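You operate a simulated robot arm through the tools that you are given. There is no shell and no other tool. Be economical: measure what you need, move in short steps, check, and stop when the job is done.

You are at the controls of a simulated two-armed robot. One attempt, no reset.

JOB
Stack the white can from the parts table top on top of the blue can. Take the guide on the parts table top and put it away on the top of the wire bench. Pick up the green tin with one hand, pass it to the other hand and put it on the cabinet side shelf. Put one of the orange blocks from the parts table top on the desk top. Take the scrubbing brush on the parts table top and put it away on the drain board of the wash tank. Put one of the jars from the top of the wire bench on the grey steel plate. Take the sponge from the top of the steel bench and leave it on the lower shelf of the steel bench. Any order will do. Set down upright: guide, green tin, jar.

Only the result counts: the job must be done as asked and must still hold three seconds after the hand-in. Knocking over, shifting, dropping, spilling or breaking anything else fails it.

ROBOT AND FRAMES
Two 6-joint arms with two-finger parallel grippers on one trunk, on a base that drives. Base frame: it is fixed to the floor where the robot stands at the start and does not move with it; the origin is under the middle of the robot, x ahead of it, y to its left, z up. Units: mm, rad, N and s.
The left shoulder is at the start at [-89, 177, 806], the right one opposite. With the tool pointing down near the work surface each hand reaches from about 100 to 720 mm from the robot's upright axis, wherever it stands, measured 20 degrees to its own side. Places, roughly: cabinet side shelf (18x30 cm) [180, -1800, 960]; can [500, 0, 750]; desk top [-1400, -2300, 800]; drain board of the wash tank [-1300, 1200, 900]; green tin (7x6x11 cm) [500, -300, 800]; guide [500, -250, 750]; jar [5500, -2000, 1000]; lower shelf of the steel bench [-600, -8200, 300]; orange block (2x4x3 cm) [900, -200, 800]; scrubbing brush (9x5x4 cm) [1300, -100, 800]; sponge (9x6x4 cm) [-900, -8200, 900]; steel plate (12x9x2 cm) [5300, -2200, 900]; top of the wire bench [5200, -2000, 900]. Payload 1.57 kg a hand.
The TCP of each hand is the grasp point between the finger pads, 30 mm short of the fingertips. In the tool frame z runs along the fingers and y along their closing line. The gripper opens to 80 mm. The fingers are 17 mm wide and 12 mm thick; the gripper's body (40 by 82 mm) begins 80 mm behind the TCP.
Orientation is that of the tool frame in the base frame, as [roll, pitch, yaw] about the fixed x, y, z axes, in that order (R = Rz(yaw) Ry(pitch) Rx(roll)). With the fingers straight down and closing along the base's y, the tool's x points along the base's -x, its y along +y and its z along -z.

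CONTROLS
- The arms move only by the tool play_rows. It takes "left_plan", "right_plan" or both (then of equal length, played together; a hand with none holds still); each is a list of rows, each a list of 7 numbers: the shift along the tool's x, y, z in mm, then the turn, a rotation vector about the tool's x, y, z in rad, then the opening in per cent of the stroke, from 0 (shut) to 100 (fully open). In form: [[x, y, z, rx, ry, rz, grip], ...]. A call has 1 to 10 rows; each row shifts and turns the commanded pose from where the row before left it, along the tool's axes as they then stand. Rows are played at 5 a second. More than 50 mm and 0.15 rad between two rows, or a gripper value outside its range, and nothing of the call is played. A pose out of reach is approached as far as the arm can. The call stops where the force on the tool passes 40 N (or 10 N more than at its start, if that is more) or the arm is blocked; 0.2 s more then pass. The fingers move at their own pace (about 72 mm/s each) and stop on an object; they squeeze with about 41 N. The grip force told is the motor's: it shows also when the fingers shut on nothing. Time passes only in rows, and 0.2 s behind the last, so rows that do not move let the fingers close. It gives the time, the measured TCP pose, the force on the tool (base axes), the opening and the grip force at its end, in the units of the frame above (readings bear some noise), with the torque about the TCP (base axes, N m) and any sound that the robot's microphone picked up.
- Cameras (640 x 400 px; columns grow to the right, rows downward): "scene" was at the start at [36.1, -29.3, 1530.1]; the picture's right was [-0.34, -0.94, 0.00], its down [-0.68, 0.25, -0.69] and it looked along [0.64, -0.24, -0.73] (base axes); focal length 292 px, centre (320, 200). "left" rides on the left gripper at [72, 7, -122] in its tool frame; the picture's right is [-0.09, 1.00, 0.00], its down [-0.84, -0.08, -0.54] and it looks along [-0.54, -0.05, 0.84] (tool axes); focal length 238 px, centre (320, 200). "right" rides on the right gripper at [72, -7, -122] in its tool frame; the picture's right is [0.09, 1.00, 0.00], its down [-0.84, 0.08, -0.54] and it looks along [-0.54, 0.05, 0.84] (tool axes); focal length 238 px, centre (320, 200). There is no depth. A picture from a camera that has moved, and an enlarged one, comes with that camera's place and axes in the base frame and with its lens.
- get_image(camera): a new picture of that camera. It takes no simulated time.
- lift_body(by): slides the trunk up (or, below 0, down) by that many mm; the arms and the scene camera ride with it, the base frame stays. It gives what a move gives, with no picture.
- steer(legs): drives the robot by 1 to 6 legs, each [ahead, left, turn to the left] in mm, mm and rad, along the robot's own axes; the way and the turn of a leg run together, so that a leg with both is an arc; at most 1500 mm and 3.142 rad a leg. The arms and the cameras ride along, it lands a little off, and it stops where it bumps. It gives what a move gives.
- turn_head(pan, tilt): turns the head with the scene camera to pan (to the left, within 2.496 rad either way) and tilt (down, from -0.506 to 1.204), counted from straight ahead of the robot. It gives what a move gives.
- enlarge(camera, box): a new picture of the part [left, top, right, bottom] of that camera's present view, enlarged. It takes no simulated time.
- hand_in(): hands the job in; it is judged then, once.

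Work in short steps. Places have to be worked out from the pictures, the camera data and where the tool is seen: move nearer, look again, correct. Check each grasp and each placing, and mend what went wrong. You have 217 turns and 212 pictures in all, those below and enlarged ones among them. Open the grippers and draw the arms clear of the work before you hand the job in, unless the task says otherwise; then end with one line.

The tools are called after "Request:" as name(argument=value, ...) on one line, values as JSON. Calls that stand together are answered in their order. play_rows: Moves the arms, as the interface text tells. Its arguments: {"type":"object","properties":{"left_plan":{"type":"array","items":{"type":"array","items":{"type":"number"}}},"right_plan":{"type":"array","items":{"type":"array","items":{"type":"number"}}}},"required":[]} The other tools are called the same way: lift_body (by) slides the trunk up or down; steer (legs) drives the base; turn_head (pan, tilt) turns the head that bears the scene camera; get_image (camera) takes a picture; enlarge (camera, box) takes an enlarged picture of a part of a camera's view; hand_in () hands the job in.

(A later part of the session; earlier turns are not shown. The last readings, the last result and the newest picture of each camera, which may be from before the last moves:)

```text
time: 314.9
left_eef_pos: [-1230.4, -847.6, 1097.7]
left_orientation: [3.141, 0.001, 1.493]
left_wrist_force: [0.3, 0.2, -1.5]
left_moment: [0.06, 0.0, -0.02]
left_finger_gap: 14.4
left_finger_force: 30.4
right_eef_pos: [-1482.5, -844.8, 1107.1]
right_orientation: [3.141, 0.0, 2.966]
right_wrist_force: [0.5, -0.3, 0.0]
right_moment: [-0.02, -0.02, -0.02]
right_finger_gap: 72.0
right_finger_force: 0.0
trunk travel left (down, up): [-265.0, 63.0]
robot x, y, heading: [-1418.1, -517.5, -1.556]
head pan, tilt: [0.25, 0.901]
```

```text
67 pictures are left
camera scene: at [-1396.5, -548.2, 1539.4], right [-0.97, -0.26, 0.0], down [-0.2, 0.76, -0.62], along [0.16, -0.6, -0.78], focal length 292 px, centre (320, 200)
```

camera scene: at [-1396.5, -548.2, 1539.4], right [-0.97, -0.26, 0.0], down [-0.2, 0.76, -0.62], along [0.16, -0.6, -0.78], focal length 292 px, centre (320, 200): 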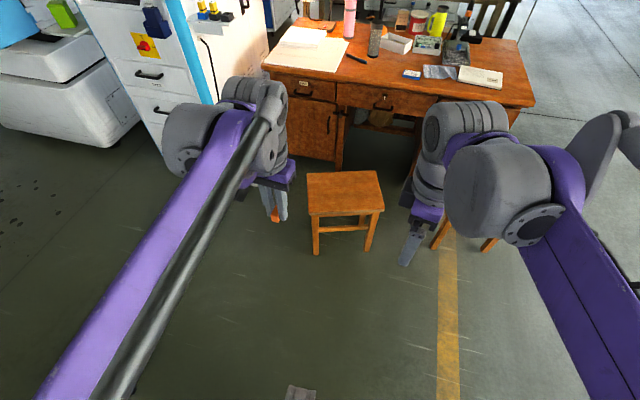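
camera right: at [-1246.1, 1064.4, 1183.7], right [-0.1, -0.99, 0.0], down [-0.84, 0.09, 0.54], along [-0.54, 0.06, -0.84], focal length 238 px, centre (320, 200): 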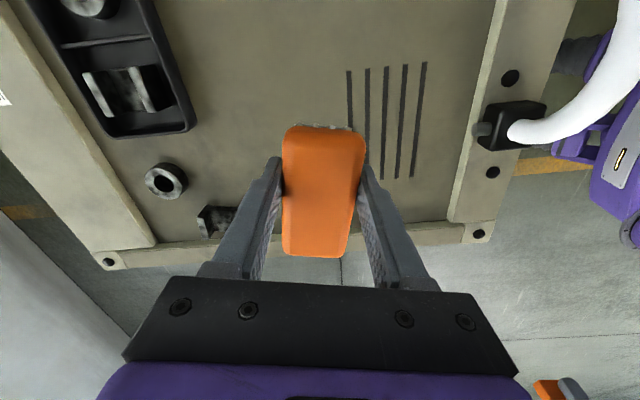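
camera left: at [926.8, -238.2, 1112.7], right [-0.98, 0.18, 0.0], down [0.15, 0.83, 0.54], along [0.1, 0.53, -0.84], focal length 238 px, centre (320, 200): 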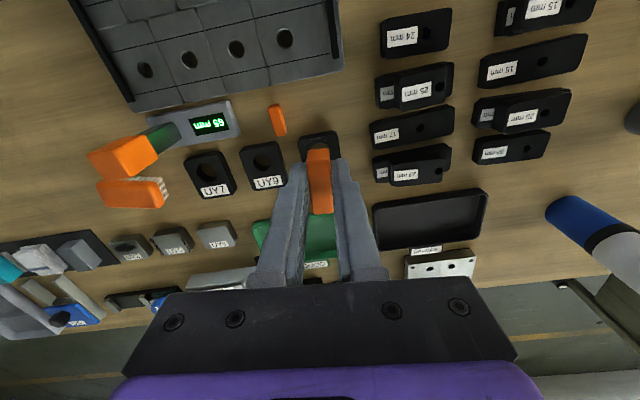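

Free patch of wood around [−1190,−1925]. I'll go in left of the stool at x≈−858. First I shift both hands a bit to the right, then drive.

Request:
play_rows(left_plan=[[0, -30, 0, 0, 0, 0, 0], [0, -40, 0, 0, 0, 0, 0], [0, -40, 0, 0, 0, 0, 0], [0, -30, 0, 0, 0, 0, 0]], right_plan=[[40, 0, 0, 0, 0, 0, 90], [40, 0, 0, 0, 0, 0, 90], [40, 0, 0, 0, 0, 0, 90], [40, 0, 0, 0, 0, 0, 90]])

Request:
steer(legs=[[0, 560, -0.015], [600, 0, 0]])

Request:
turn_head(pan=-0.2, tilt=1.0)

Request:
get_image(camera="scene")

```text
time: 315.9
left_eef_pos: [-1370.0, -835.5, 1097.1]
left_orientation: [3.14, -0.001, 1.494]
left_wrist_force: [0.4, -0.6, -1.3]
left_moment: [0.0, 0.01, 0.0]
left_finger_gap: 14.4
left_finger_force: 30.8
right_eef_pos: [-1642.8, -816.9, 1108.5]
right_orientation: [-3.141, 0.0, 2.967]
right_wrist_force: [-1.2, 1.1, -0.3]
right_moment: [0.05, -0.01, 0.0]
right_finger_gap: 72.1
right_finger_force: 0.0
trunk travel left (down, up): [-265.0, 63.0]
robot x, y, heading: [-1416.5, -513.3, -1.554]
head pan, tilt: [0.25, 0.901]
```

```text
time: 324.3
left_eef_pos: [-804.7, -1432.8, 1097.2]
left_orientation: [-3.141, 0.001, 1.491]
left_wrist_force: [0.6, -0.1, -0.5]
left_moment: [-0.01, 0.02, 0.03]
left_finger_gap: 14.0
left_finger_force: 31.2
right_eef_pos: [-1076.0, -1411.8, 1108.1]
right_orientation: [3.141, 0.002, 2.963]
right_wrist_force: [0.0, -1.1, -0.1]
right_moment: [-0.04, 0.01, 0.02]
right_finger_gap: 71.7
right_finger_force: 0.0
trunk travel left (down, up): [-265.0, 63.0]
robot x, y, heading: [-848.1, -1108.6, -1.562]
head pan, tilt: [0.25, 0.901]
```

```text
time: 325.2
left_eef_pos: [-806.1, -1433.5, 1097.9]
left_orientation: [3.139, -0.001, 1.492]
left_wrist_force: [-0.7, 0.4, -1.4]
left_moment: [0.0, -0.04, 0.0]
left_finger_gap: 14.0
left_finger_force: 30.1
right_eef_pos: [-1075.8, -1412.0, 1108.5]
right_orientation: [3.141, 0.002, 2.965]
right_wrist_force: [-0.6, -0.8, 0.4]
right_moment: [-0.01, 0.02, 0.02]
right_finger_gap: 71.9
right_finger_force: 0.2
trunk travel left (down, up): [-265.0, 63.0]
robot x, y, heading: [-852.4, -1108.8, -1.562]
head pan, tilt: [-0.201, 1.0]
```

```text
66 pictures are left
camera scene: at [-864.2, -1139.7, 1532.1], right [-0.98, 0.19, 0.0], down [0.16, 0.83, -0.54], along [-0.1, -0.53, -0.84], focal length 292 px, centre (320, 200)
```

scene: 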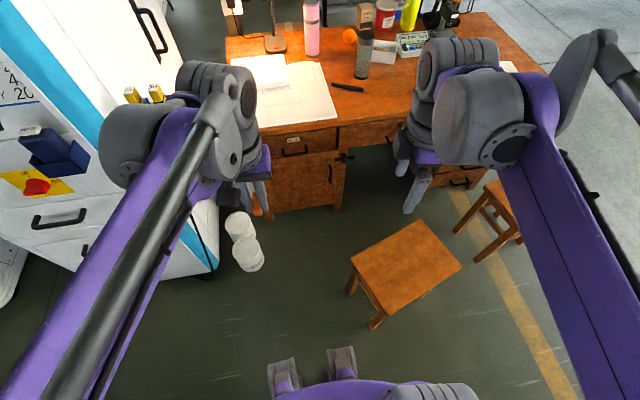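

Clearances confirmed (stool leg at x≈−1089, my foot at −1000). I move 385 mm ahead.

Request:
steer(legs=[[385, 0, 0]])

Request:
turn_head(pan=-0.45, tilt=0.75)

Request:
get_image(camera="scene")

Request:
get_image(camera="left")

```text
time: 327.1
left_eef_pos: [-803.4, -1696.1, 1096.3]
left_orientation: [-3.141, -0.004, 1.49]
left_wrist_force: [-0.2, -1.4, -1.9]
left_moment: [0.11, 0.0, -0.02]
left_finger_gap: 14.3
left_finger_force: 30.7
right_eef_pos: [-1075.0, -1674.2, 1105.6]
right_orientation: [3.136, 0.0, 2.964]
right_wrist_force: [0.3, -0.7, -0.3]
right_moment: [0.1, 0.03, -0.01]
right_finger_gap: 71.8
right_finger_force: 0.1
trunk travel left (down, up): [-265.0, 63.0]
robot x, y, heading: [-850.9, -1371.7, -1.556]
head pan, tilt: [-0.201, 1.0]
stopped in leg 1: the robot was blocked; the commanded pose is now the measured one
```

```text
time: 327.8
left_eef_pos: [-802.6, -1689.1, 1097.9]
left_orientation: [3.141, 0.001, 1.489]
left_wrist_force: [-0.6, 0.2, -1.4]
left_moment: [-0.03, 0.03, -0.04]
left_finger_gap: 14.3
left_finger_force: 30.0
right_eef_pos: [-1074.6, -1668.5, 1109.4]
right_orientation: [-3.141, 0.001, 2.963]
right_wrist_force: [0.3, 0.0, -0.9]
right_moment: [0.0, 0.01, -0.02]
right_finger_gap: 71.9
right_finger_force: 0.1
trunk travel left (down, up): [-265.0, 63.0]
robot x, y, heading: [-849.9, -1368.5, -1.565]
head pan, tilt: [-0.45, 0.75]
```

```text
65 pictures are left
camera scene: at [-883.7, -1403.1, 1551.2], right [-0.9, 0.43, 0.0], down [0.29, 0.62, -0.73], along [-0.31, -0.66, -0.68], focal length 292 px, centre (320, 200)
```

scene: 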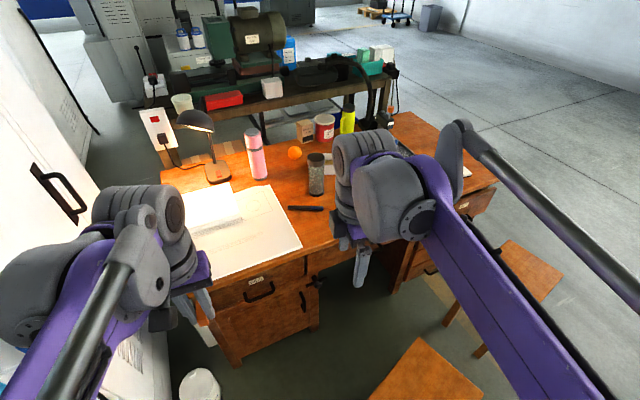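

```text
64 pictures are left
camera left: at [-790.5, -1618.5, 1219.1], right [0.98, -0.17, 0.0], down [-0.15, -0.83, 0.54], along [-0.09, -0.53, -0.84], focal length 238 px, centre (320, 200)
```

left: 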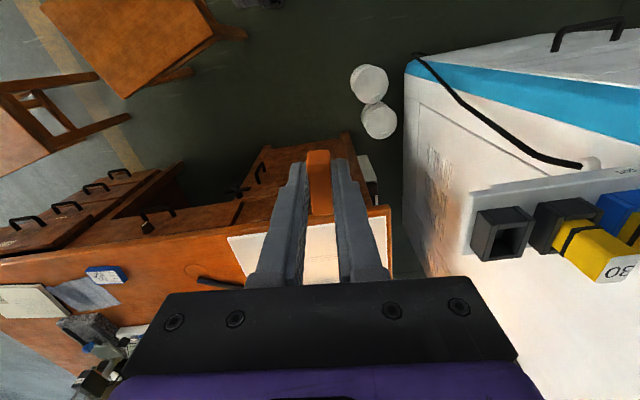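

The drive was blocked early. I look down to see what is touching.

Request:
turn_head(pan=-0.4, tilt=1.2)

Request:
get_image(camera="scene")

Request:
turn_head(pan=0.6, tilt=1.0)

Request:
get_image(camera="scene")

```text
time: 328.7
left_eef_pos: [-803.0, -1688.9, 1097.3]
left_orientation: [3.14, -0.002, 1.491]
left_wrist_force: [-0.1, 0.6, -1.1]
left_moment: [0.02, -0.03, -0.02]
left_finger_gap: 14.3
left_finger_force: 30.7
right_eef_pos: [-1073.2, -1668.2, 1107.8]
right_orientation: [3.141, 0.001, 2.965]
right_wrist_force: [-0.6, -0.6, 0.1]
right_moment: [-0.04, -0.01, -0.03]
right_finger_gap: 71.9
right_finger_force: 0.0
trunk travel left (down, up): [-265.0, 63.0]
robot x, y, heading: [-852.5, -1374.7, -1.559]
head pan, tilt: [-0.4, 1.201]
```

```text
63 pictures are left
camera scene: at [-869.7, -1380.9, 1519.6], right [-0.92, 0.38, 0.0], down [0.35, 0.86, -0.36], along [-0.14, -0.34, -0.93], focal length 292 px, centre (320, 200)
```

scene: 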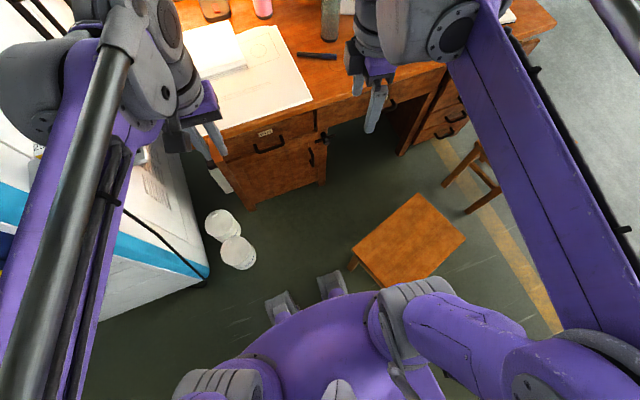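

```text
time: 330.0
left_eef_pos: [-802.8, -1689.6, 1097.5]
left_orientation: [-3.142, -0.003, 1.489]
left_wrist_force: [0.9, 0.6, -1.7]
left_moment: [-0.02, -0.01, -0.03]
left_finger_gap: 14.4
left_finger_force: 29.8
right_eef_pos: [-1074.6, -1668.5, 1108.1]
right_orientation: [-3.141, 0.001, 2.961]
right_wrist_force: [0.5, -0.2, -0.2]
right_moment: [0.0, -0.03, 0.01]
right_finger_gap: 72.0
right_finger_force: 0.1
trunk travel left (down, up): [-265.0, 63.0]
robot x, y, heading: [-849.9, -1367.5, -1.561]
head pan, tilt: [0.6, 1.0]
```

```text
62 pictures are left
camera scene: at [-808.6, -1386.3, 1532.1], right [-0.82, -0.57, 0.0], down [-0.48, 0.69, -0.54], along [0.31, -0.44, -0.84], focal length 292 px, centre (320, 200)
```

scene: 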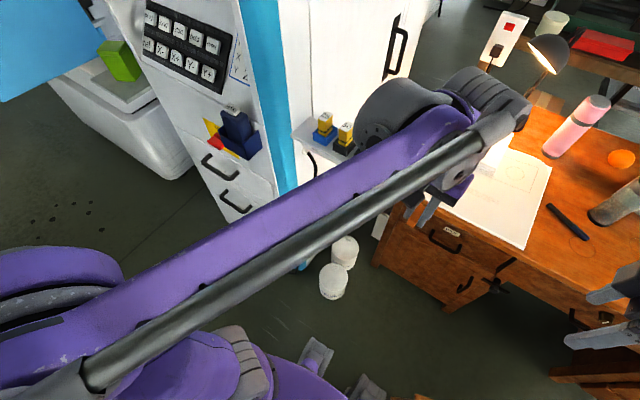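

Nothing obviously touches. I back up to the previous spot and compare the same view to see whether the stool moved.

Request:
steer(legs=[[-262, 0, 0]])

Request:
turn_head(pan=-0.2, tilt=1.0)

Request:
get_image(camera="scene")

```text
time: 331.9
left_eef_pos: [-804.7, -1429.2, 1097.7]
left_orientation: [3.142, -0.002, 1.497]
left_wrist_force: [0.0, -0.3, -1.3]
left_moment: [0.01, 0.0, -0.01]
left_finger_gap: 14.2
left_finger_force: 30.4
right_eef_pos: [-1075.2, -1411.1, 1107.9]
right_orientation: [3.142, 0.001, 2.968]
right_wrist_force: [-1.0, 0.1, 0.2]
right_moment: [0.0, 0.03, 0.0]
right_finger_gap: 72.1
right_finger_force: 0.1
trunk travel left (down, up): [-265.0, 63.0]
robot x, y, heading: [-851.5, -1109.0, -1.558]
head pan, tilt: [0.6, 1.0]
```

```text
time: 333.0
left_eef_pos: [-805.3, -1430.7, 1097.5]
left_orientation: [3.142, -0.001, 1.497]
left_wrist_force: [-1.2, 0.0, -0.3]
left_moment: [0.03, 0.04, 0.0]
left_finger_gap: 14.2
left_finger_force: 30.4
right_eef_pos: [-1075.6, -1411.3, 1107.9]
right_orientation: [-3.141, 0.002, 2.968]
right_wrist_force: [0.3, 0.0, -0.8]
right_moment: [-0.04, -0.02, -0.02]
right_finger_gap: 71.9
right_finger_force: 0.0
trunk travel left (down, up): [-265.0, 63.0]
robot x, y, heading: [-850.8, -1107.9, -1.558]
head pan, tilt: [-0.201, 1.0]
```

```text
61 pictures are left
camera scene: at [-864.6, -1138.4, 1532.1], right [-0.98, 0.18, 0.0], down [0.15, 0.83, -0.54], along [-0.1, -0.53, -0.84], focal length 292 px, centre (320, 200)
```

scene: 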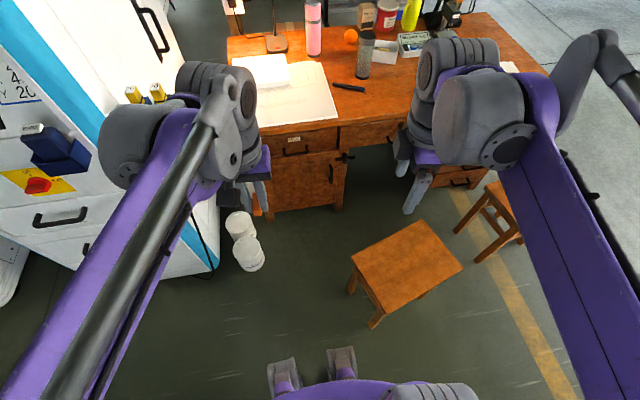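

The stool has not moved. The desk's right end is open floor with free wood beyond the notebook (≈[−1960,−2010]), so I go around to that side instead.

Request:
steer(legs=[[-250, 0, -0.013], [0, -1500, 0], [0, -100, 0], [1200, 0, 0]])

Request:
turn_head(pan=0.6, tilt=0.6)

Request:
get_image(camera="scene")

```text
time: 354.6
left_eef_pos: [-2403.6, -2376.5, 1097.5]
left_orientation: [-3.141, -0.002, 1.495]
left_wrist_force: [-0.3, -0.8, -0.1]
left_moment: [0.0, 0.01, 0.0]
left_finger_gap: 14.3
left_finger_force: 31.2
right_eef_pos: [-2676.3, -2357.6, 1108.8]
right_orientation: [-3.141, 0.001, 2.97]
right_wrist_force: [-0.2, -0.6, 0.0]
right_moment: [0.01, 0.0, 0.0]
right_finger_gap: 71.8
right_finger_force: 0.1
trunk travel left (down, up): [-265.0, 63.0]
robot x, y, heading: [-2451.7, -2057.5, -1.553]
head pan, tilt: [-0.201, 1.0]
```

```text
time: 355.8
left_eef_pos: [-2404.4, -2377.7, 1098.2]
left_orientation: [3.141, -0.003, 1.494]
left_wrist_force: [0.4, 0.0, -1.1]
left_moment: [0.01, -0.03, 0.02]
left_finger_gap: 14.5
left_finger_force: 30.4
right_eef_pos: [-2675.3, -2357.8, 1108.4]
right_orientation: [-3.141, 0.002, 2.97]
right_wrist_force: [0.0, 0.2, -0.3]
right_moment: [0.01, -0.02, -0.01]
right_finger_gap: 72.2
right_finger_force: 0.0
trunk travel left (down, up): [-265.0, 63.0]
robot x, y, heading: [-2455.1, -2053.6, -1.555]
head pan, tilt: [0.6, 0.6]
```

```text
60 pictures are left
camera scene: at [-2401.1, -2088.5, 1564.1], right [-0.82, -0.58, 0.0], down [-0.33, 0.46, -0.82], along [0.48, -0.67, -0.57], focal length 292 px, centre (320, 200)
```

scene: 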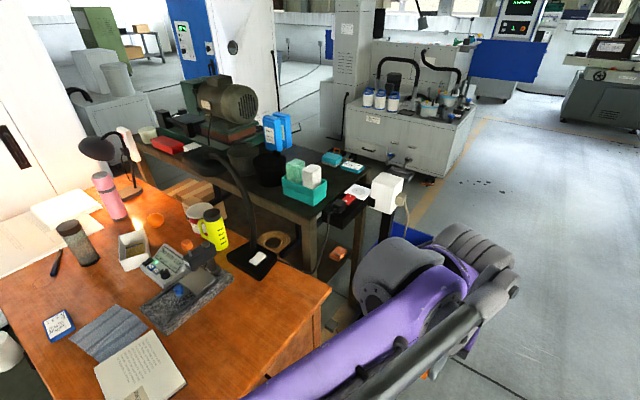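

I turn left to face the desk end.

Request:
steer(legs=[[0, 0, 1.56]])

Request:
turn_head(pan=0.1, tilt=0.75)

Request:
get_image(camera="scene")

```text
time: 359.9
left_eef_pos: [-2130.5, -2018.7, 1097.2]
left_orientation: [3.141, -0.002, 3.031]
left_wrist_force: [0.3, 0.1, -1.1]
left_moment: [-0.03, 0.03, 0.0]
left_finger_gap: 14.2
left_finger_force: 30.4
right_eef_pos: [-2159.4, -2288.9, 1108.9]
right_orientation: [3.142, 0.001, -1.778]
right_wrist_force: [0.6, 0.1, -0.6]
right_moment: [0.02, -0.01, 0.02]
right_finger_gap: 71.9
right_finger_force: 0.0
trunk travel left (down, up): [-265.0, 63.0]
robot x, y, heading: [-2453.1, -2056.9, -0.025]
head pan, tilt: [0.6, 0.6]
```

```text
time: 360.9
left_eef_pos: [-2130.2, -2018.9, 1097.6]
left_orientation: [3.141, -0.001, 3.03]
left_wrist_force: [-0.1, -0.9, -1.0]
left_moment: [0.02, 0.01, -0.01]
left_finger_gap: 14.2
left_finger_force: 30.0
right_eef_pos: [-2158.4, -2289.0, 1109.7]
right_orientation: [-3.141, 0.001, -1.777]
right_wrist_force: [-0.8, -1.0, -0.1]
right_moment: [0.02, 0.02, 0.02]
right_finger_gap: 72.1
right_finger_force: 0.0
trunk travel left (down, up): [-265.0, 63.0]
robot x, y, heading: [-2451.6, -2052.6, -0.019]
head pan, tilt: [0.099, 0.75]
```

```text
59 pictures are left
camera scene: at [-2409.7, -2049.8, 1551.3], right [0.08, -1.0, 0.0], down [-0.68, -0.05, -0.73], along [0.73, 0.06, -0.68], focal length 292 px, centre (320, 200)
```

scene: 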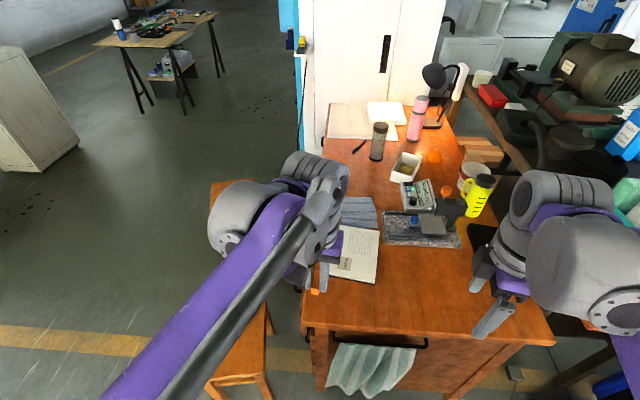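

Plenty of free wood at this end. I move the left hand to ≈[−1995,−2175], drawing the right hand aside.

Request:
play_rows(left_plan=[[0, 0, 0, 0, 0, 0, 0], [-30, -28, 0, 0, 0, 0, 0], [-30, -28, 0, 0, 0, 0, 0], [-30, -28, 0, 0, 0, 0, 0], [-30, -28, 0, 0, 0, 0, 0], [-30, -28, 20, 0, 0, 0, 0], [0, 0, 45, 0, 0, 0, 0]], right_plan=[[35, 15, 0, 0, 0, 0, 90], [35, 15, 0, 0, 0, 0, 90], [35, 15, 0, 0, 0, 0, 90], [35, 15, 0, 0, 0, 0, 90], [0, 0, 0, 0, 0, 0, 90], [0, 0, 0, 0, 0, 0, 90], [0, 0, 0, 0, 0, 0, 90]])

Request:
get_image(camera="left")

Request:
get_image(camera="scene")

```text
time: 362.4
left_eef_pos: [-1997.5, -2173.3, 1030.8]
left_orientation: [3.141, 0.0, 3.03]
left_wrist_force: [-0.3, 0.6, -0.7]
left_moment: [-0.02, 0.01, -0.03]
left_finger_gap: 13.7
left_finger_force: 30.3
right_eef_pos: [-2247.0, -2414.4, 1107.6]
right_orientation: [-3.141, -0.001, -1.778]
right_wrist_force: [-0.7, -0.5, 0.1]
right_moment: [0.0, -0.04, 0.01]
right_finger_gap: 72.2
right_finger_force: 0.1
trunk travel left (down, up): [-265.0, 63.0]
robot x, y, heading: [-2453.3, -2057.6, -0.022]
head pan, tilt: [0.099, 0.75]
```

```text
58 pictures are left
camera left: at [-2067.5, -2158.5, 1152.3], right [0.2, 0.98, 0.0], down [0.82, -0.17, 0.54], along [0.53, -0.11, -0.84], focal length 238 px, centre (320, 200)
```

left: 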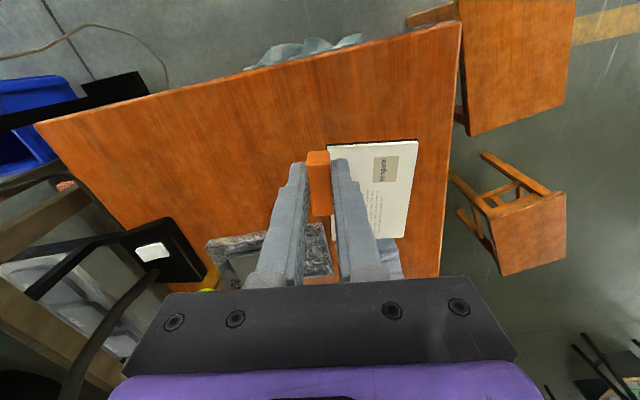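

```text
57 pictures are left
camera scene: at [-2410.1, -2049.2, 1551.2], right [0.08, -1.0, 0.0], down [-0.68, -0.05, -0.73], along [0.73, 0.06, -0.68], focal length 292 px, centre (320, 200)
```

scene: 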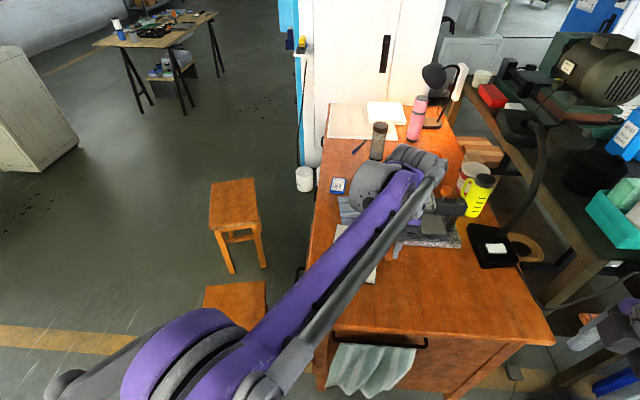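

It will land on bare wood. I lower.

Request:
play_rows(left_plan=[[5, -10, 35, 0, 0, 0, 0], [0, 0, 45, 0, 0, 0, 0], [0, 0, 45, 0, 0, 0, 0], [0, 0, 30, 0, 0, 0, 0], [0, 0, 10, 0, 0, 0, 0], [0, 0, 0, 0, 0, 0, 0]])

Request:
get_image(camera="left")

```text
time: 363.9
left_eef_pos: [-2001.2, -2185.0, 865.3]
left_orientation: [-3.141, -0.002, 3.031]
left_wrist_force: [0.6, 0.1, -1.5]
left_moment: [0.0, 0.0, 0.03]
left_finger_gap: 14.2
left_finger_force: 30.7
right_eef_pos: [-2246.4, -2415.1, 1107.0]
right_orientation: [-3.141, 0.001, -1.776]
right_wrist_force: [-0.1, 0.5, -0.1]
right_moment: [0.01, 0.01, 0.0]
right_finger_gap: 72.3
right_finger_force: 0.1
trunk travel left (down, up): [-265.0, 63.0]
robot x, y, heading: [-2449.0, -2054.1, -0.022]
head pan, tilt: [0.099, 0.75]
```

```text
56 pictures are left
camera left: at [-2072.0, -2170.7, 987.6], right [0.2, 0.98, 0.0], down [0.82, -0.17, 0.54], along [0.53, -0.11, -0.84], focal length 238 px, centre (320, 200)
```

left: 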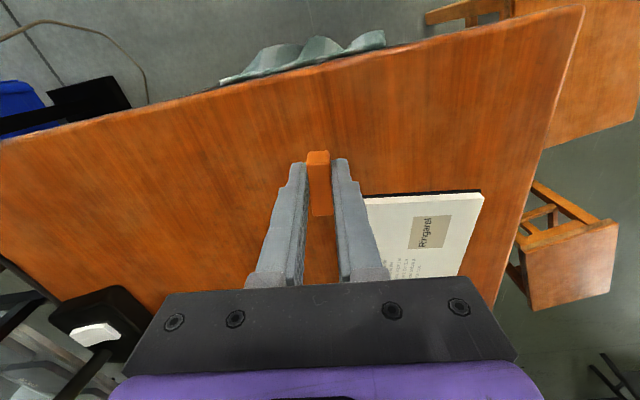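

Lower in small steps to contact.

Request:
play_rows(left_plan=[[0, 0, 8, 0, 0, 0, 0], [0, 0, 6, 0, 0, 0, 0], [0, 0, 5, 0, 0, 0, 0], [0, 0, 4, 0, 0, 0, 0], [0, 0, 0, 0, 0, 0, 0]])

Request:
play_rows(left_plan=[[0, 0, 3, 0, 0, 0, 0], [0, 0, 3, 0, 0, 0, 0], [0, 0, 2, 0, 0, 0, 0], [0, 0, 0, 0, 0, 0, 0]])

```text
time: 365.1
left_eef_pos: [-2004.4, -2186.4, 844.8]
left_orientation: [-3.141, -0.003, 3.029]
left_wrist_force: [-0.4, 0.1, -0.8]
left_moment: [0.0, -0.02, 0.01]
left_finger_gap: 14.2
left_finger_force: 30.8
right_eef_pos: [-2247.0, -2414.4, 1107.3]
right_orientation: [-3.141, 0.002, -1.779]
right_wrist_force: [-0.1, 0.3, 0.4]
right_moment: [0.02, -0.03, -0.02]
right_finger_gap: 72.0
right_finger_force: 0.1
trunk travel left (down, up): [-265.0, 63.0]
robot x, y, heading: [-2455.7, -2056.8, -0.019]
head pan, tilt: [0.099, 0.75]
```

```text
time: 366.1
left_eef_pos: [-2002.5, -2184.0, 835.3]
left_orientation: [-3.14, -0.002, 3.03]
left_wrist_force: [-0.2, 0.8, -0.5]
left_moment: [0.03, 0.03, 0.01]
left_finger_gap: 14.4
left_finger_force: 30.5
right_eef_pos: [-2246.3, -2415.4, 1106.7]
right_orientation: [-3.141, 0.001, -1.779]
right_wrist_force: [-0.2, 0.7, 0.2]
right_moment: [0.02, 0.0, 0.01]
right_finger_gap: 72.2
right_finger_force: 0.0
trunk travel left (down, up): [-265.0, 63.0]
robot x, y, heading: [-2454.8, -2057.6, -0.022]
head pan, tilt: [0.099, 0.75]
```

Request:
play_rows(left_plan=[[0, 0, 3, 0, 0, 0, 0], [0, 0, 2, 0, 0, 0, 0], [0, 0, 2, 0, 0, 0, 0], [0, 0, 0, 0, 0, 0, 0]])

Request:
play_rows(left_plan=[[0, 0, 2, 0, 0, 0, 0], [0, 0, 2, 0, 0, 0, 0], [0, 0, 2, 0, 0, 0, 0], [0, 0, 0, 0, 0, 0, 0]])

Request:
get_image(camera="left")

```text
time: 367.1
left_eef_pos: [-2004.1, -2184.8, 829.6]
left_orientation: [3.141, -0.003, 3.029]
left_wrist_force: [0.5, 1.3, -1.5]
left_moment: [-0.02, 0.04, -0.01]
left_finger_gap: 14.0
left_finger_force: 30.8
right_eef_pos: [-2247.0, -2415.8, 1106.4]
right_orientation: [3.14, 0.002, -1.777]
right_wrist_force: [0.3, 1.6, -0.2]
right_moment: [-0.05, 0.0, 0.0]
right_finger_gap: 72.2
right_finger_force: 0.0
trunk travel left (down, up): [-265.0, 63.0]
robot x, y, heading: [-2452.2, -2053.6, -0.021]
head pan, tilt: [0.099, 0.75]
```

```text
time: 368.1
left_eef_pos: [-2002.7, -2185.2, 823.7]
left_orientation: [3.141, -0.002, 3.031]
left_wrist_force: [0.2, 0.6, 0.1]
left_moment: [0.01, 0.02, 0.01]
left_finger_gap: 14.3
left_finger_force: 30.4
right_eef_pos: [-2246.8, -2414.1, 1106.3]
right_orientation: [3.141, 0.001, -1.779]
right_wrist_force: [0.0, 0.2, 0.7]
right_moment: [0.0, -0.01, -0.02]
right_finger_gap: 71.8
right_finger_force: 0.1
trunk travel left (down, up): [-265.0, 63.0]
robot x, y, heading: [-2456.2, -2056.1, -0.019]
head pan, tilt: [0.099, 0.75]
```

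```text
55 pictures are left
camera left: at [-2073.7, -2170.5, 944.7], right [0.2, 0.98, 0.0], down [0.82, -0.17, 0.54], along [0.53, -0.11, -0.84], focal length 238 px, centre (320, 200)
```

left: 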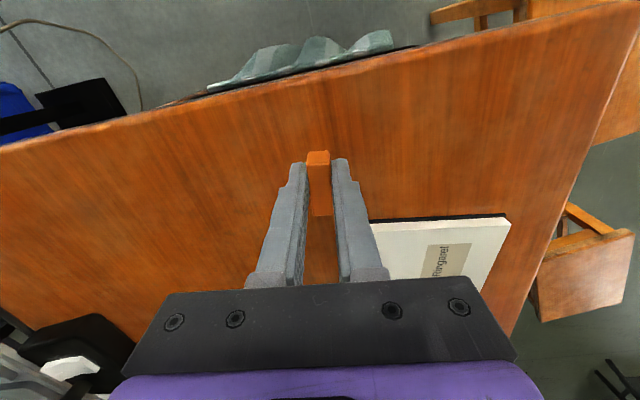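

Still not in contact; continue down carefully.

Request:
play_rows(left_plan=[[0, 0, 3, 0, 0, 0, 0], [0, 0, 3, 0, 0, 0, 0], [0, 0, 3, 0, 0, 0, 0], [0, 0, 0, 0, 0, 0, 0]])

Request:
play_rows(left_plan=[[0, 0, 3, 0, 0, 0, 0], [0, 0, 3, 0, 0, 0, 0], [0, 0, 2, 0, 0, 0, 0], [0, 0, 0, 0, 0, 0, 0]])

```text
time: 369.1
left_eef_pos: [-2003.1, -2184.3, 814.2]
left_orientation: [-3.14, -0.001, 3.029]
left_wrist_force: [-0.2, -0.1, -1.3]
left_moment: [-0.01, 0.02, -0.01]
left_finger_gap: 14.0
left_finger_force: 31.1
right_eef_pos: [-2247.0, -2414.8, 1105.5]
right_orientation: [3.14, 0.002, -1.779]
right_wrist_force: [-1.3, 0.5, 0.4]
right_moment: [0.0, 0.02, -0.04]
right_finger_gap: 71.8
right_finger_force: 0.1
trunk travel left (down, up): [-265.0, 63.0]
robot x, y, heading: [-2453.4, -2055.8, -0.025]
head pan, tilt: [0.099, 0.75]
```

```text
time: 370.1
left_eef_pos: [-2003.8, -2183.9, 805.3]
left_orientation: [-3.141, -0.001, 3.031]
left_wrist_force: [0.9, 0.0, -0.3]
left_moment: [-0.02, 0.0, -0.02]
left_finger_gap: 14.0
left_finger_force: 30.6
right_eef_pos: [-2247.2, -2414.5, 1106.5]
right_orientation: [3.14, 0.002, -1.779]
right_wrist_force: [0.4, -0.2, -0.1]
right_moment: [-0.01, -0.02, 0.03]
right_finger_gap: 72.1
right_finger_force: 0.1
trunk travel left (down, up): [-265.0, 63.0]
robot x, y, heading: [-2454.9, -2055.6, -0.021]
head pan, tilt: [0.099, 0.75]
```

Request:
play_rows(left_plan=[[0, 0, 2, 0, 0, 0, 0], [0, 0, 2, 0, 0, 0, 0], [0, 0, 2, 0, 0, 0, 0], [0, 0, 2, 0, 0, 0, 0], [0, 0, 2, 0, 0, 0, 0], [0, 0, 2, 0, 0, 0, 0], [0, 0, 0, 0, 0, 0, 0]])

Request:
get_image(camera="left")

```text
time: 371.6
left_eef_pos: [-2002.5, -2183.6, 793.1]
left_orientation: [3.141, -0.002, 3.032]
left_wrist_force: [-0.3, -0.8, -1.2]
left_moment: [-0.01, -0.03, 0.02]
left_finger_gap: 14.0
left_finger_force: 30.4
right_eef_pos: [-2245.9, -2415.3, 1105.8]
right_orientation: [-3.141, 0.003, -1.78]
right_wrist_force: [0.0, -0.7, -0.7]
right_moment: [0.01, 0.0, 0.02]
right_finger_gap: 71.9
right_finger_force: 0.1
trunk travel left (down, up): [-265.0, 63.0]
robot x, y, heading: [-2456.5, -2057.2, -0.018]
head pan, tilt: [0.099, 0.75]
```

```text
54 pictures are left
camera left: at [-2073.1, -2170.2, 915.4], right [0.2, 0.98, 0.0], down [0.82, -0.17, 0.54], along [0.53, -0.11, -0.84], focal length 238 px, centre (320, 200)
```

left: 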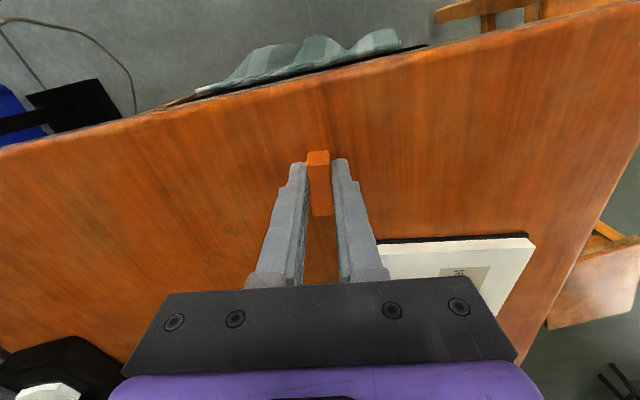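

Notebook surface triangulates at ≈760, so contact should come soon.

Request:
play_rows(left_plan=[[0, 0, 2, 0, 0, 0, 0], [0, 0, 2, 0, 0, 0, 0], [0, 0, 2, 0, 0, 0, 0], [0, 0, 0, 0, 0, 0, 0]])

Request:
play_rows(left_plan=[[0, 0, 2, 0, 0, 0, 0], [0, 0, 2, 0, 0, 0, 0], [0, 0, 0, 0, 0, 0, 0]])

```text
time: 372.6
left_eef_pos: [-2002.6, -2184.0, 790.2]
left_orientation: [-3.141, 0.0, 3.029]
left_wrist_force: [6.2, -1.5, 31.2]
left_moment: [0.0, 0.05, -0.02]
left_finger_gap: 14.4
left_finger_force: 30.4
right_eef_pos: [-2247.2, -2415.6, 1107.4]
right_orientation: [-3.142, 0.001, -1.78]
right_wrist_force: [0.2, 0.0, 0.3]
right_moment: [0.0, -0.02, -0.01]
right_finger_gap: 72.1
right_finger_force: 0.0
trunk travel left (down, up): [-265.0, 63.0]
robot x, y, heading: [-2453.9, -2057.5, -0.015]
head pan, tilt: [0.099, 0.75]
```

```text
time: 373.0
left_eef_pos: [-2003.3, -2184.3, 790.5]
left_orientation: [-3.141, -0.001, 3.03]
left_wrist_force: [-0.6, 1.8, 20.9]
left_moment: [0.11, 0.22, -0.02]
left_finger_gap: 14.2
left_finger_force: 30.5
right_eef_pos: [-2247.4, -2415.6, 1107.1]
right_orientation: [-3.141, 0.002, -1.779]
right_wrist_force: [-0.1, 0.4, 0.0]
right_moment: [0.0, 0.01, 0.05]
right_finger_gap: 71.9
right_finger_force: 0.1
trunk travel left (down, up): [-265.0, 63.0]
robot x, y, heading: [-2451.5, -2052.2, -0.022]
head pan, tilt: [0.099, 0.75]
stopped in row 1 (left hand): the force on the tool passed its limit at 47 N (the readings are from after the stop); the commanded pose is now the measured one
```

Contact at 790 (desk ≈757). Ease up 1 mm, release and rise.

Request:
play_rows(left_plan=[[0, 0, -1, 0, 0, 0, 0], [0, 0, 0, 0, 0, 0, 25], [0, 0, 0, 0, 0, 0, 50], [0, 0, 0, 0, 0, 0, 50], [0, 0, -10, 0, 0, 0, 50], [0, 0, -30, 0, 0, 0, 50], [0, 0, -45, 0, 0, 0, 50], [0, 0, -45, 0, 0, 0, 50], [0, 0, -45, 0, 0, 0, 50], [0, 0, -45, 0, 0, 0, 50]])

Request:
get_image(camera="left")

```text
time: 375.2
left_eef_pos: [-2000.2, -2185.7, 1012.6]
left_orientation: [3.141, 0.001, 3.031]
left_wrist_force: [0.7, 0.9, 0.0]
left_moment: [0.02, 0.01, -0.01]
left_finger_gap: 40.0
left_finger_force: 0.0
right_eef_pos: [-2247.7, -2414.9, 1106.7]
right_orientation: [-3.141, 0.002, -1.779]
right_wrist_force: [-0.3, -0.5, -0.5]
right_moment: [0.0, 0.01, 0.0]
right_finger_gap: 71.8
right_finger_force: 0.1
trunk travel left (down, up): [-265.0, 63.0]
robot x, y, heading: [-2453.8, -2058.5, -0.026]
head pan, tilt: [0.099, 0.75]
```

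```text
53 pictures are left
camera left: at [-2070.4, -2171.5, 1133.3], right [0.2, 0.98, 0.0], down [0.82, -0.17, 0.54], along [0.53, -0.11, -0.84], focal length 238 px, centre (320, 200)
```

left: 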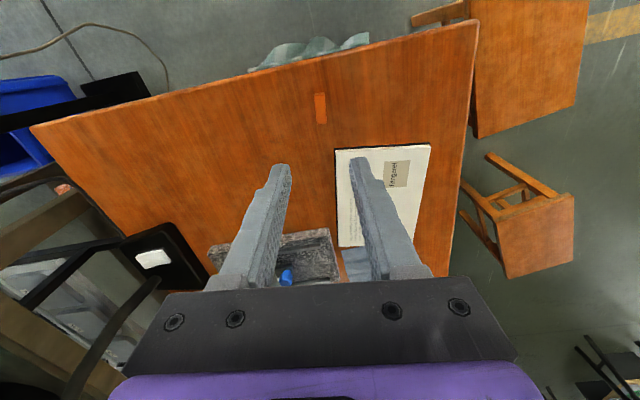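

Block placed on the desk. I retract the left arm and drive down the aisle toward the steel bench.

Request:
play_rows(left_plan=[[35, 0, -20, 0, 0, 0, 50], [40, 0, -20, 0, 0, 0, 50], [40, 10, -20, 0, 0, 0, 50], [40, 25, -15, 0, 0, 0, 50], [20, 40, 0, 0, 0, 0, 50], [0, 45, 0, 0, 0, 0, 100]])

Request:
steer(legs=[[-100, 0, 0], [0, 0, -1.55], [1500, 0, 0], [1000, 0, 0]])

Request:
turn_head(pan=0.2, tilt=0.25)

Request:
get_image(camera="scene")

```text
time: 376.6
left_eef_pos: [-2162.3, -2046.7, 1084.8]
left_orientation: [-3.141, 0.0, 3.031]
left_wrist_force: [0.5, -0.8, 0.0]
left_moment: [-0.04, 0.0, -0.05]
left_finger_gap: 80.1
left_finger_force: 0.1
right_eef_pos: [-2246.3, -2414.8, 1106.4]
right_orientation: [3.14, 0.001, -1.777]
right_wrist_force: [0.0, 0.3, -0.1]
right_moment: [0.01, 0.01, 0.03]
right_finger_gap: 71.8
right_finger_force: 0.0
trunk travel left (down, up): [-265.0, 63.0]
robot x, y, heading: [-2450.8, -2055.0, -0.017]
head pan, tilt: [0.099, 0.75]
```

```text
time: 393.4
left_eef_pos: [-2528.6, -4852.1, 1084.8]
left_orientation: [3.141, -0.001, 1.492]
left_wrist_force: [0.5, -0.1, -0.5]
left_moment: [0.01, -0.01, 0.0]
left_finger_gap: 79.9
left_finger_force: 0.1
right_eef_pos: [-2899.1, -4780.5, 1106.9]
right_orientation: [3.138, 0.002, 2.966]
right_wrist_force: [0.8, 0.3, -0.1]
right_moment: [0.01, 0.0, 0.0]
right_finger_gap: 72.2
right_finger_force: 0.1
trunk travel left (down, up): [-265.0, 63.0]
robot x, y, heading: [-2545.8, -4563.1, -1.566]
head pan, tilt: [0.099, 0.75]
```

```text
time: 394.3
left_eef_pos: [-2528.5, -4853.1, 1084.2]
left_orientation: [3.141, 0.001, 1.49]
left_wrist_force: [0.1, -0.1, -1.1]
left_moment: [-0.01, 0.0, -0.01]
left_finger_gap: 80.0
left_finger_force: 0.1
right_eef_pos: [-2899.1, -4781.0, 1107.0]
right_orientation: [-3.141, 0.003, 2.965]
right_wrist_force: [0.6, -0.7, 0.2]
right_moment: [0.0, 0.01, 0.02]
right_finger_gap: 71.9
right_finger_force: 0.1
trunk travel left (down, up): [-265.0, 63.0]
robot x, y, heading: [-2547.7, -4560.7, -1.561]
head pan, tilt: [0.201, 0.25]
```

```text
52 pictures are left
camera scene: at [-2525.9, -4614.5, 1596.3], right [-0.98, -0.21, 0.0], down [-0.05, 0.24, -0.97], along [0.2, -0.95, -0.25], focal length 292 px, centre (320, 200)
```

scene: 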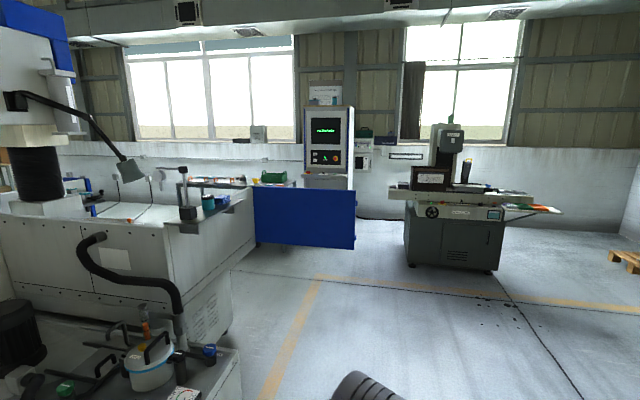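

I go 1500 mm further and look left.

Request:
steer(legs=[[1500, 0, 0]])

Request:
turn_head(pan=0.6, tilt=0.35)

Request:
get_image(camera="scene")

```text
time: 401.8
left_eef_pos: [-2521.0, -6373.8, 1083.2]
left_orientation: [3.141, -0.001, 1.48]
left_wrist_force: [0.3, -0.3, -0.6]
left_moment: [-0.01, 0.0, 0.01]
left_finger_gap: 79.7
left_finger_force: 0.1
right_eef_pos: [-2892.4, -6297.2, 1107.0]
right_orientation: [3.14, 0.001, 2.958]
right_wrist_force: [-0.1, -0.7, 0.3]
right_moment: [-0.02, 0.01, -0.03]
right_finger_gap: 71.9
right_finger_force: 0.0
trunk travel left (down, up): [-265.0, 63.0]
robot x, y, heading: [-2535.1, -6084.0, -1.566]
head pan, tilt: [0.201, 0.25]
```

```text
time: 402.7
left_eef_pos: [-2521.8, -6373.1, 1084.9]
left_orientation: [3.142, 0.0, 1.482]
left_wrist_force: [0.1, -0.5, -0.5]
left_moment: [0.02, 0.01, 0.0]
left_finger_gap: 80.0
left_finger_force: 0.1
right_eef_pos: [-2891.7, -6298.2, 1106.4]
right_orientation: [-3.14, 0.002, 2.955]
right_wrist_force: [0.5, 0.5, 0.2]
right_moment: [0.01, 0.02, -0.01]
right_finger_gap: 71.9
right_finger_force: 0.0
trunk travel left (down, up): [-265.0, 63.0]
robot x, y, heading: [-2539.1, -6085.1, -1.57]
head pan, tilt: [0.6, 0.351]
```

```text
51 pictures are left
camera scene: at [-2482.6, -6120.6, 1586.9], right [-0.82, -0.57, 0.0], down [-0.19, 0.28, -0.94], along [0.53, -0.77, -0.34], focal length 292 px, centre (320, 200)
```

scene: 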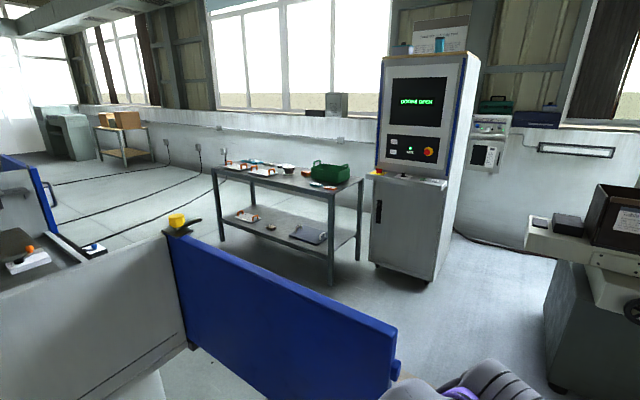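

The steel bench spans x −1345..157, front y≈−7955, with a lower shelf. A blue guard ends near x≈−2284; I pass to its right, then strafe left in front of the bench.

Request:
steer(legs=[[0, -200, 0], [1165, 0, 0], [0, 1000, 0], [0, 750, 0]])

Request:
turn_head(pan=0.0, tilt=0.65)

Request:
get_image(camera="scene")

```text
time: 425.7
left_eef_pos: [-978.0, -7506.9, 1084.7]
left_orientation: [-3.141, -0.001, 1.47]
left_wrist_force: [1.0, -0.3, 0.3]
left_moment: [0.0, -0.03, 0.0]
left_finger_gap: 80.2
left_finger_force: 0.0
right_eef_pos: [-1348.6, -7427.5, 1107.0]
right_orientation: [3.141, 0.001, 2.945]
right_wrist_force: [-0.9, 0.5, 1.2]
right_moment: [0.03, 0.02, 0.0]
right_finger_gap: 71.9
right_finger_force: 0.1
trunk travel left (down, up): [-265.0, 63.0]
robot x, y, heading: [-993.4, -7214.1, -1.577]
head pan, tilt: [0.6, 0.351]
```

```text
time: 426.7
left_eef_pos: [-979.6, -7506.4, 1085.4]
left_orientation: [-3.141, -0.001, 1.471]
left_wrist_force: [0.6, -0.4, 0.0]
left_moment: [0.01, -0.04, 0.0]
left_finger_gap: 80.0
left_finger_force: 0.1
right_eef_pos: [-1347.2, -7426.6, 1106.9]
right_orientation: [3.14, 0.002, 2.945]
right_wrist_force: [0.6, 0.3, 0.0]
right_moment: [0.03, 0.02, -0.02]
right_finger_gap: 72.1
right_finger_force: 0.1
trunk travel left (down, up): [-265.0, 63.0]
robot x, y, heading: [-988.1, -7214.8, -1.573]
head pan, tilt: [0.0, 0.649]
```

```text
50 pictures are left
camera scene: at [-989.7, -7264.0, 1559.9], right [-1.0, 0.01, 0.0], down [0.0, 0.6, -0.8], along [-0.01, -0.8, -0.6], focal length 292 px, centre (320, 200)
```

scene: 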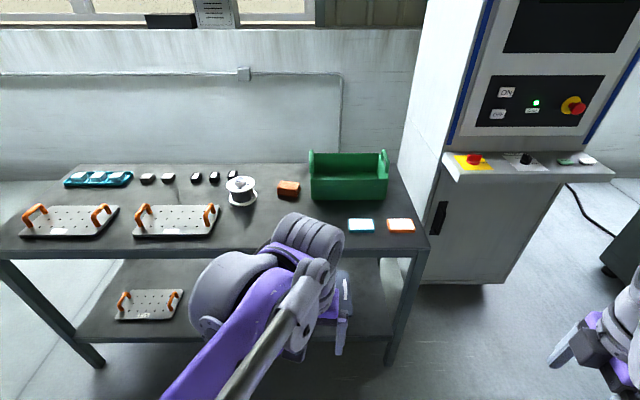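

The orange block at ≈[−877,−8223] is the sponge. Plan: grip it with the tool tilted ~40° forward so the same tilt lets me set it flat on the lower shelf. I zoom in first.

Request:
enlarge(camera="scene", box=[230, 150, 430, 260])

Request:
enlarge(camera="scene", box=[60, 240, 420, 380])

```text
3.20 times, centred on (330, 205) of scene
camera zoom: at [-989.7, -7264.0, 1559.9], right [-1.0, 0.01, 0.0], down [0.0, 0.6, -0.8], along [-0.01, -0.8, -0.6], focal length 935 px, centre (288, 184)
```

zoom: 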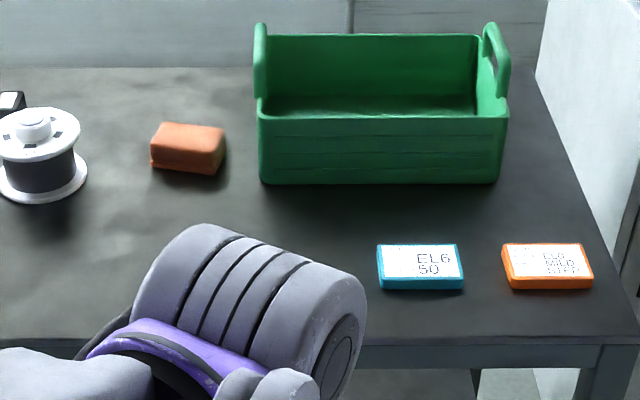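

```text
1.78 times, centred on (240, 310) of scene
camera zoom: at [-989.7, -7264.0, 1559.9], right [-1.0, 0.01, 0.0], down [0.0, 0.6, -0.8], along [-0.01, -0.8, -0.6], focal length 519 px, centre (462, 4)
```

zoom: 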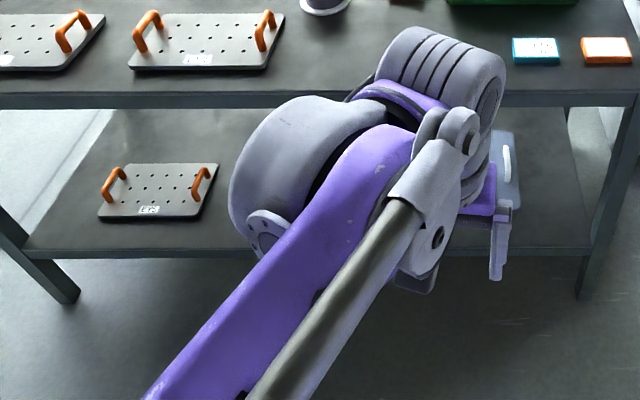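

Sponge's long side lies along x, so I grip top-down across its 6 cm (closing along y), then turn the wrist back and tilt for the lower shelf. I drive closer and rotate the left wrist.

Request:
steer(legs=[[455, 0, 0]])

Request:
play_rows(left_plan=[[0, 0, 0, 0, 0, 0.15, 100], [0, 0, 0, 0, 0, 0.15, 100], [0, 0, 0, 0, 0, 0.15, 100], [0, 0, 0, 0, 0, 0.15, 100], [0, 0, 0, 0, 0, 0.15, 100], [0, 0, 0, 0, 0, 0.15, 100], [0, 0, 0, 0, 0, 0.15, 100], [0, 0, 0, 0, 0, 0.15, 100], [0, 0, 0, 0, 0, 0.15, 100], [0, 0, 0, 0, 0, 0.12, 100]])

Request:
get_image(camera="left")

Request:
get_image(camera="scene")

```text
time: 429.4
left_eef_pos: [-980.3, -7961.6, 1084.8]
left_orientation: [3.141, 0.0, 1.474]
left_wrist_force: [0.2, 0.3, 0.2]
left_moment: [0.0, 0.01, -0.03]
left_finger_gap: 79.7
left_finger_force: 0.1
right_eef_pos: [-1350.9, -7883.5, 1107.2]
right_orientation: [3.141, 0.001, 2.95]
right_wrist_force: [0.2, 0.8, -0.5]
right_moment: [0.03, -0.01, -0.02]
right_finger_gap: 72.0
right_finger_force: 0.0
trunk travel left (down, up): [-265.0, 63.0]
robot x, y, heading: [-993.5, -7667.4, -1.576]
head pan, tilt: [0.0, 0.649]
```

```text
time: 431.6
left_eef_pos: [-980.2, -7960.4, 1085.2]
left_orientation: [3.141, -0.001, 0.003]
left_wrist_force: [-0.2, -0.3, -0.2]
left_moment: [-0.03, 0.0, -0.01]
left_finger_gap: 80.2
left_finger_force: 0.0
right_eef_pos: [-1350.8, -7883.1, 1106.1]
right_orientation: [3.139, 0.002, 2.95]
right_wrist_force: [0.2, 0.0, 1.2]
right_moment: [0.0, 0.02, 0.03]
right_finger_gap: 71.9
right_finger_force: 0.1
trunk travel left (down, up): [-265.0, 63.0]
robot x, y, heading: [-997.1, -7672.4, -1.577]
head pan, tilt: [0.0, 0.649]
```

```text
47 pictures are left
camera left: at [-908.2, -7967.5, 1206.1], right [-0.09, -1.0, 0.0], down [-0.84, 0.07, 0.54], along [-0.54, 0.05, -0.84], focal length 238 px, centre (320, 200)
```

left: 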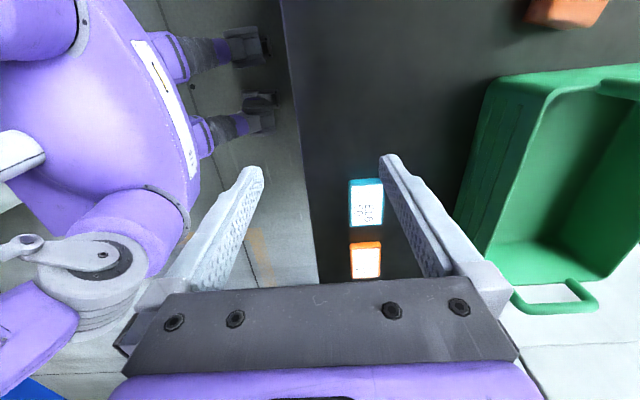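

```text
46 pictures are left
camera scene: at [-992.5, -7717.5, 1559.9], right [-1.0, 0.01, 0.0], down [0.0, 0.6, -0.8], along [0.0, -0.8, -0.6], focal length 292 px, centre (320, 200)
```

scene: 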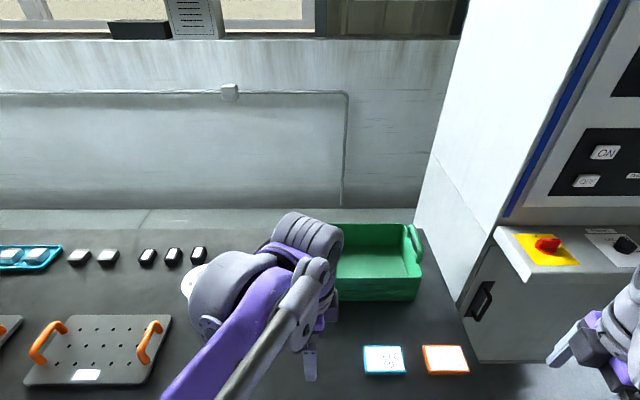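

I move over the sponge: first sideways, then forward.

Request:
play_rows(left_plan=[[40, 0, 0, 0, 0, 0, 100], [45, 10, 0, 0, 0, 0, 100], [10, 45, 0, 0, 0, 0, 100], [0, 45, 0, 0, 0, 0, 100], [0, 45, 0, 0, 0, 0, 100], [0, 45, 0, 0, 0, 0, 100], [0, 45, 20, 0, 0, 0, 100], [0, 10, 45, 0, 0, 0, 100]])

Request:
get_image(camera="left")

```text
time: 433.4
left_eef_pos: [-884.0, -8204.3, 1020.6]
left_orientation: [-3.141, -0.001, 0.005]
left_wrist_force: [0.1, 0.6, 0.0]
left_moment: [0.02, 0.02, 0.02]
left_finger_gap: 79.9
left_finger_force: 0.2
right_eef_pos: [-1350.7, -7882.3, 1106.1]
right_orientation: [-3.141, 0.005, 2.95]
right_wrist_force: [0.3, -0.5, 0.4]
right_moment: [0.02, 0.02, 0.0]
right_finger_gap: 71.9
right_finger_force: 0.1
trunk travel left (down, up): [-265.0, 63.0]
robot x, y, heading: [-990.9, -7669.5, -1.572]
head pan, tilt: [0.0, 0.649]
```

```text
45 pictures are left
camera left: at [-812.1, -8211.5, 1142.7], right [-0.09, -1.0, 0.0], down [-0.84, 0.07, 0.54], along [-0.54, 0.05, -0.84], focal length 238 px, centre (320, 200)
```

left: 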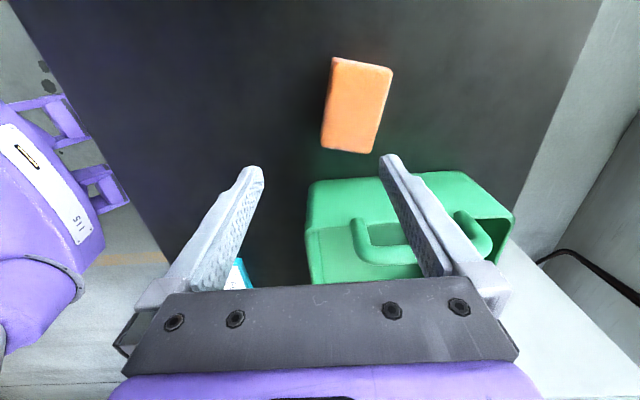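

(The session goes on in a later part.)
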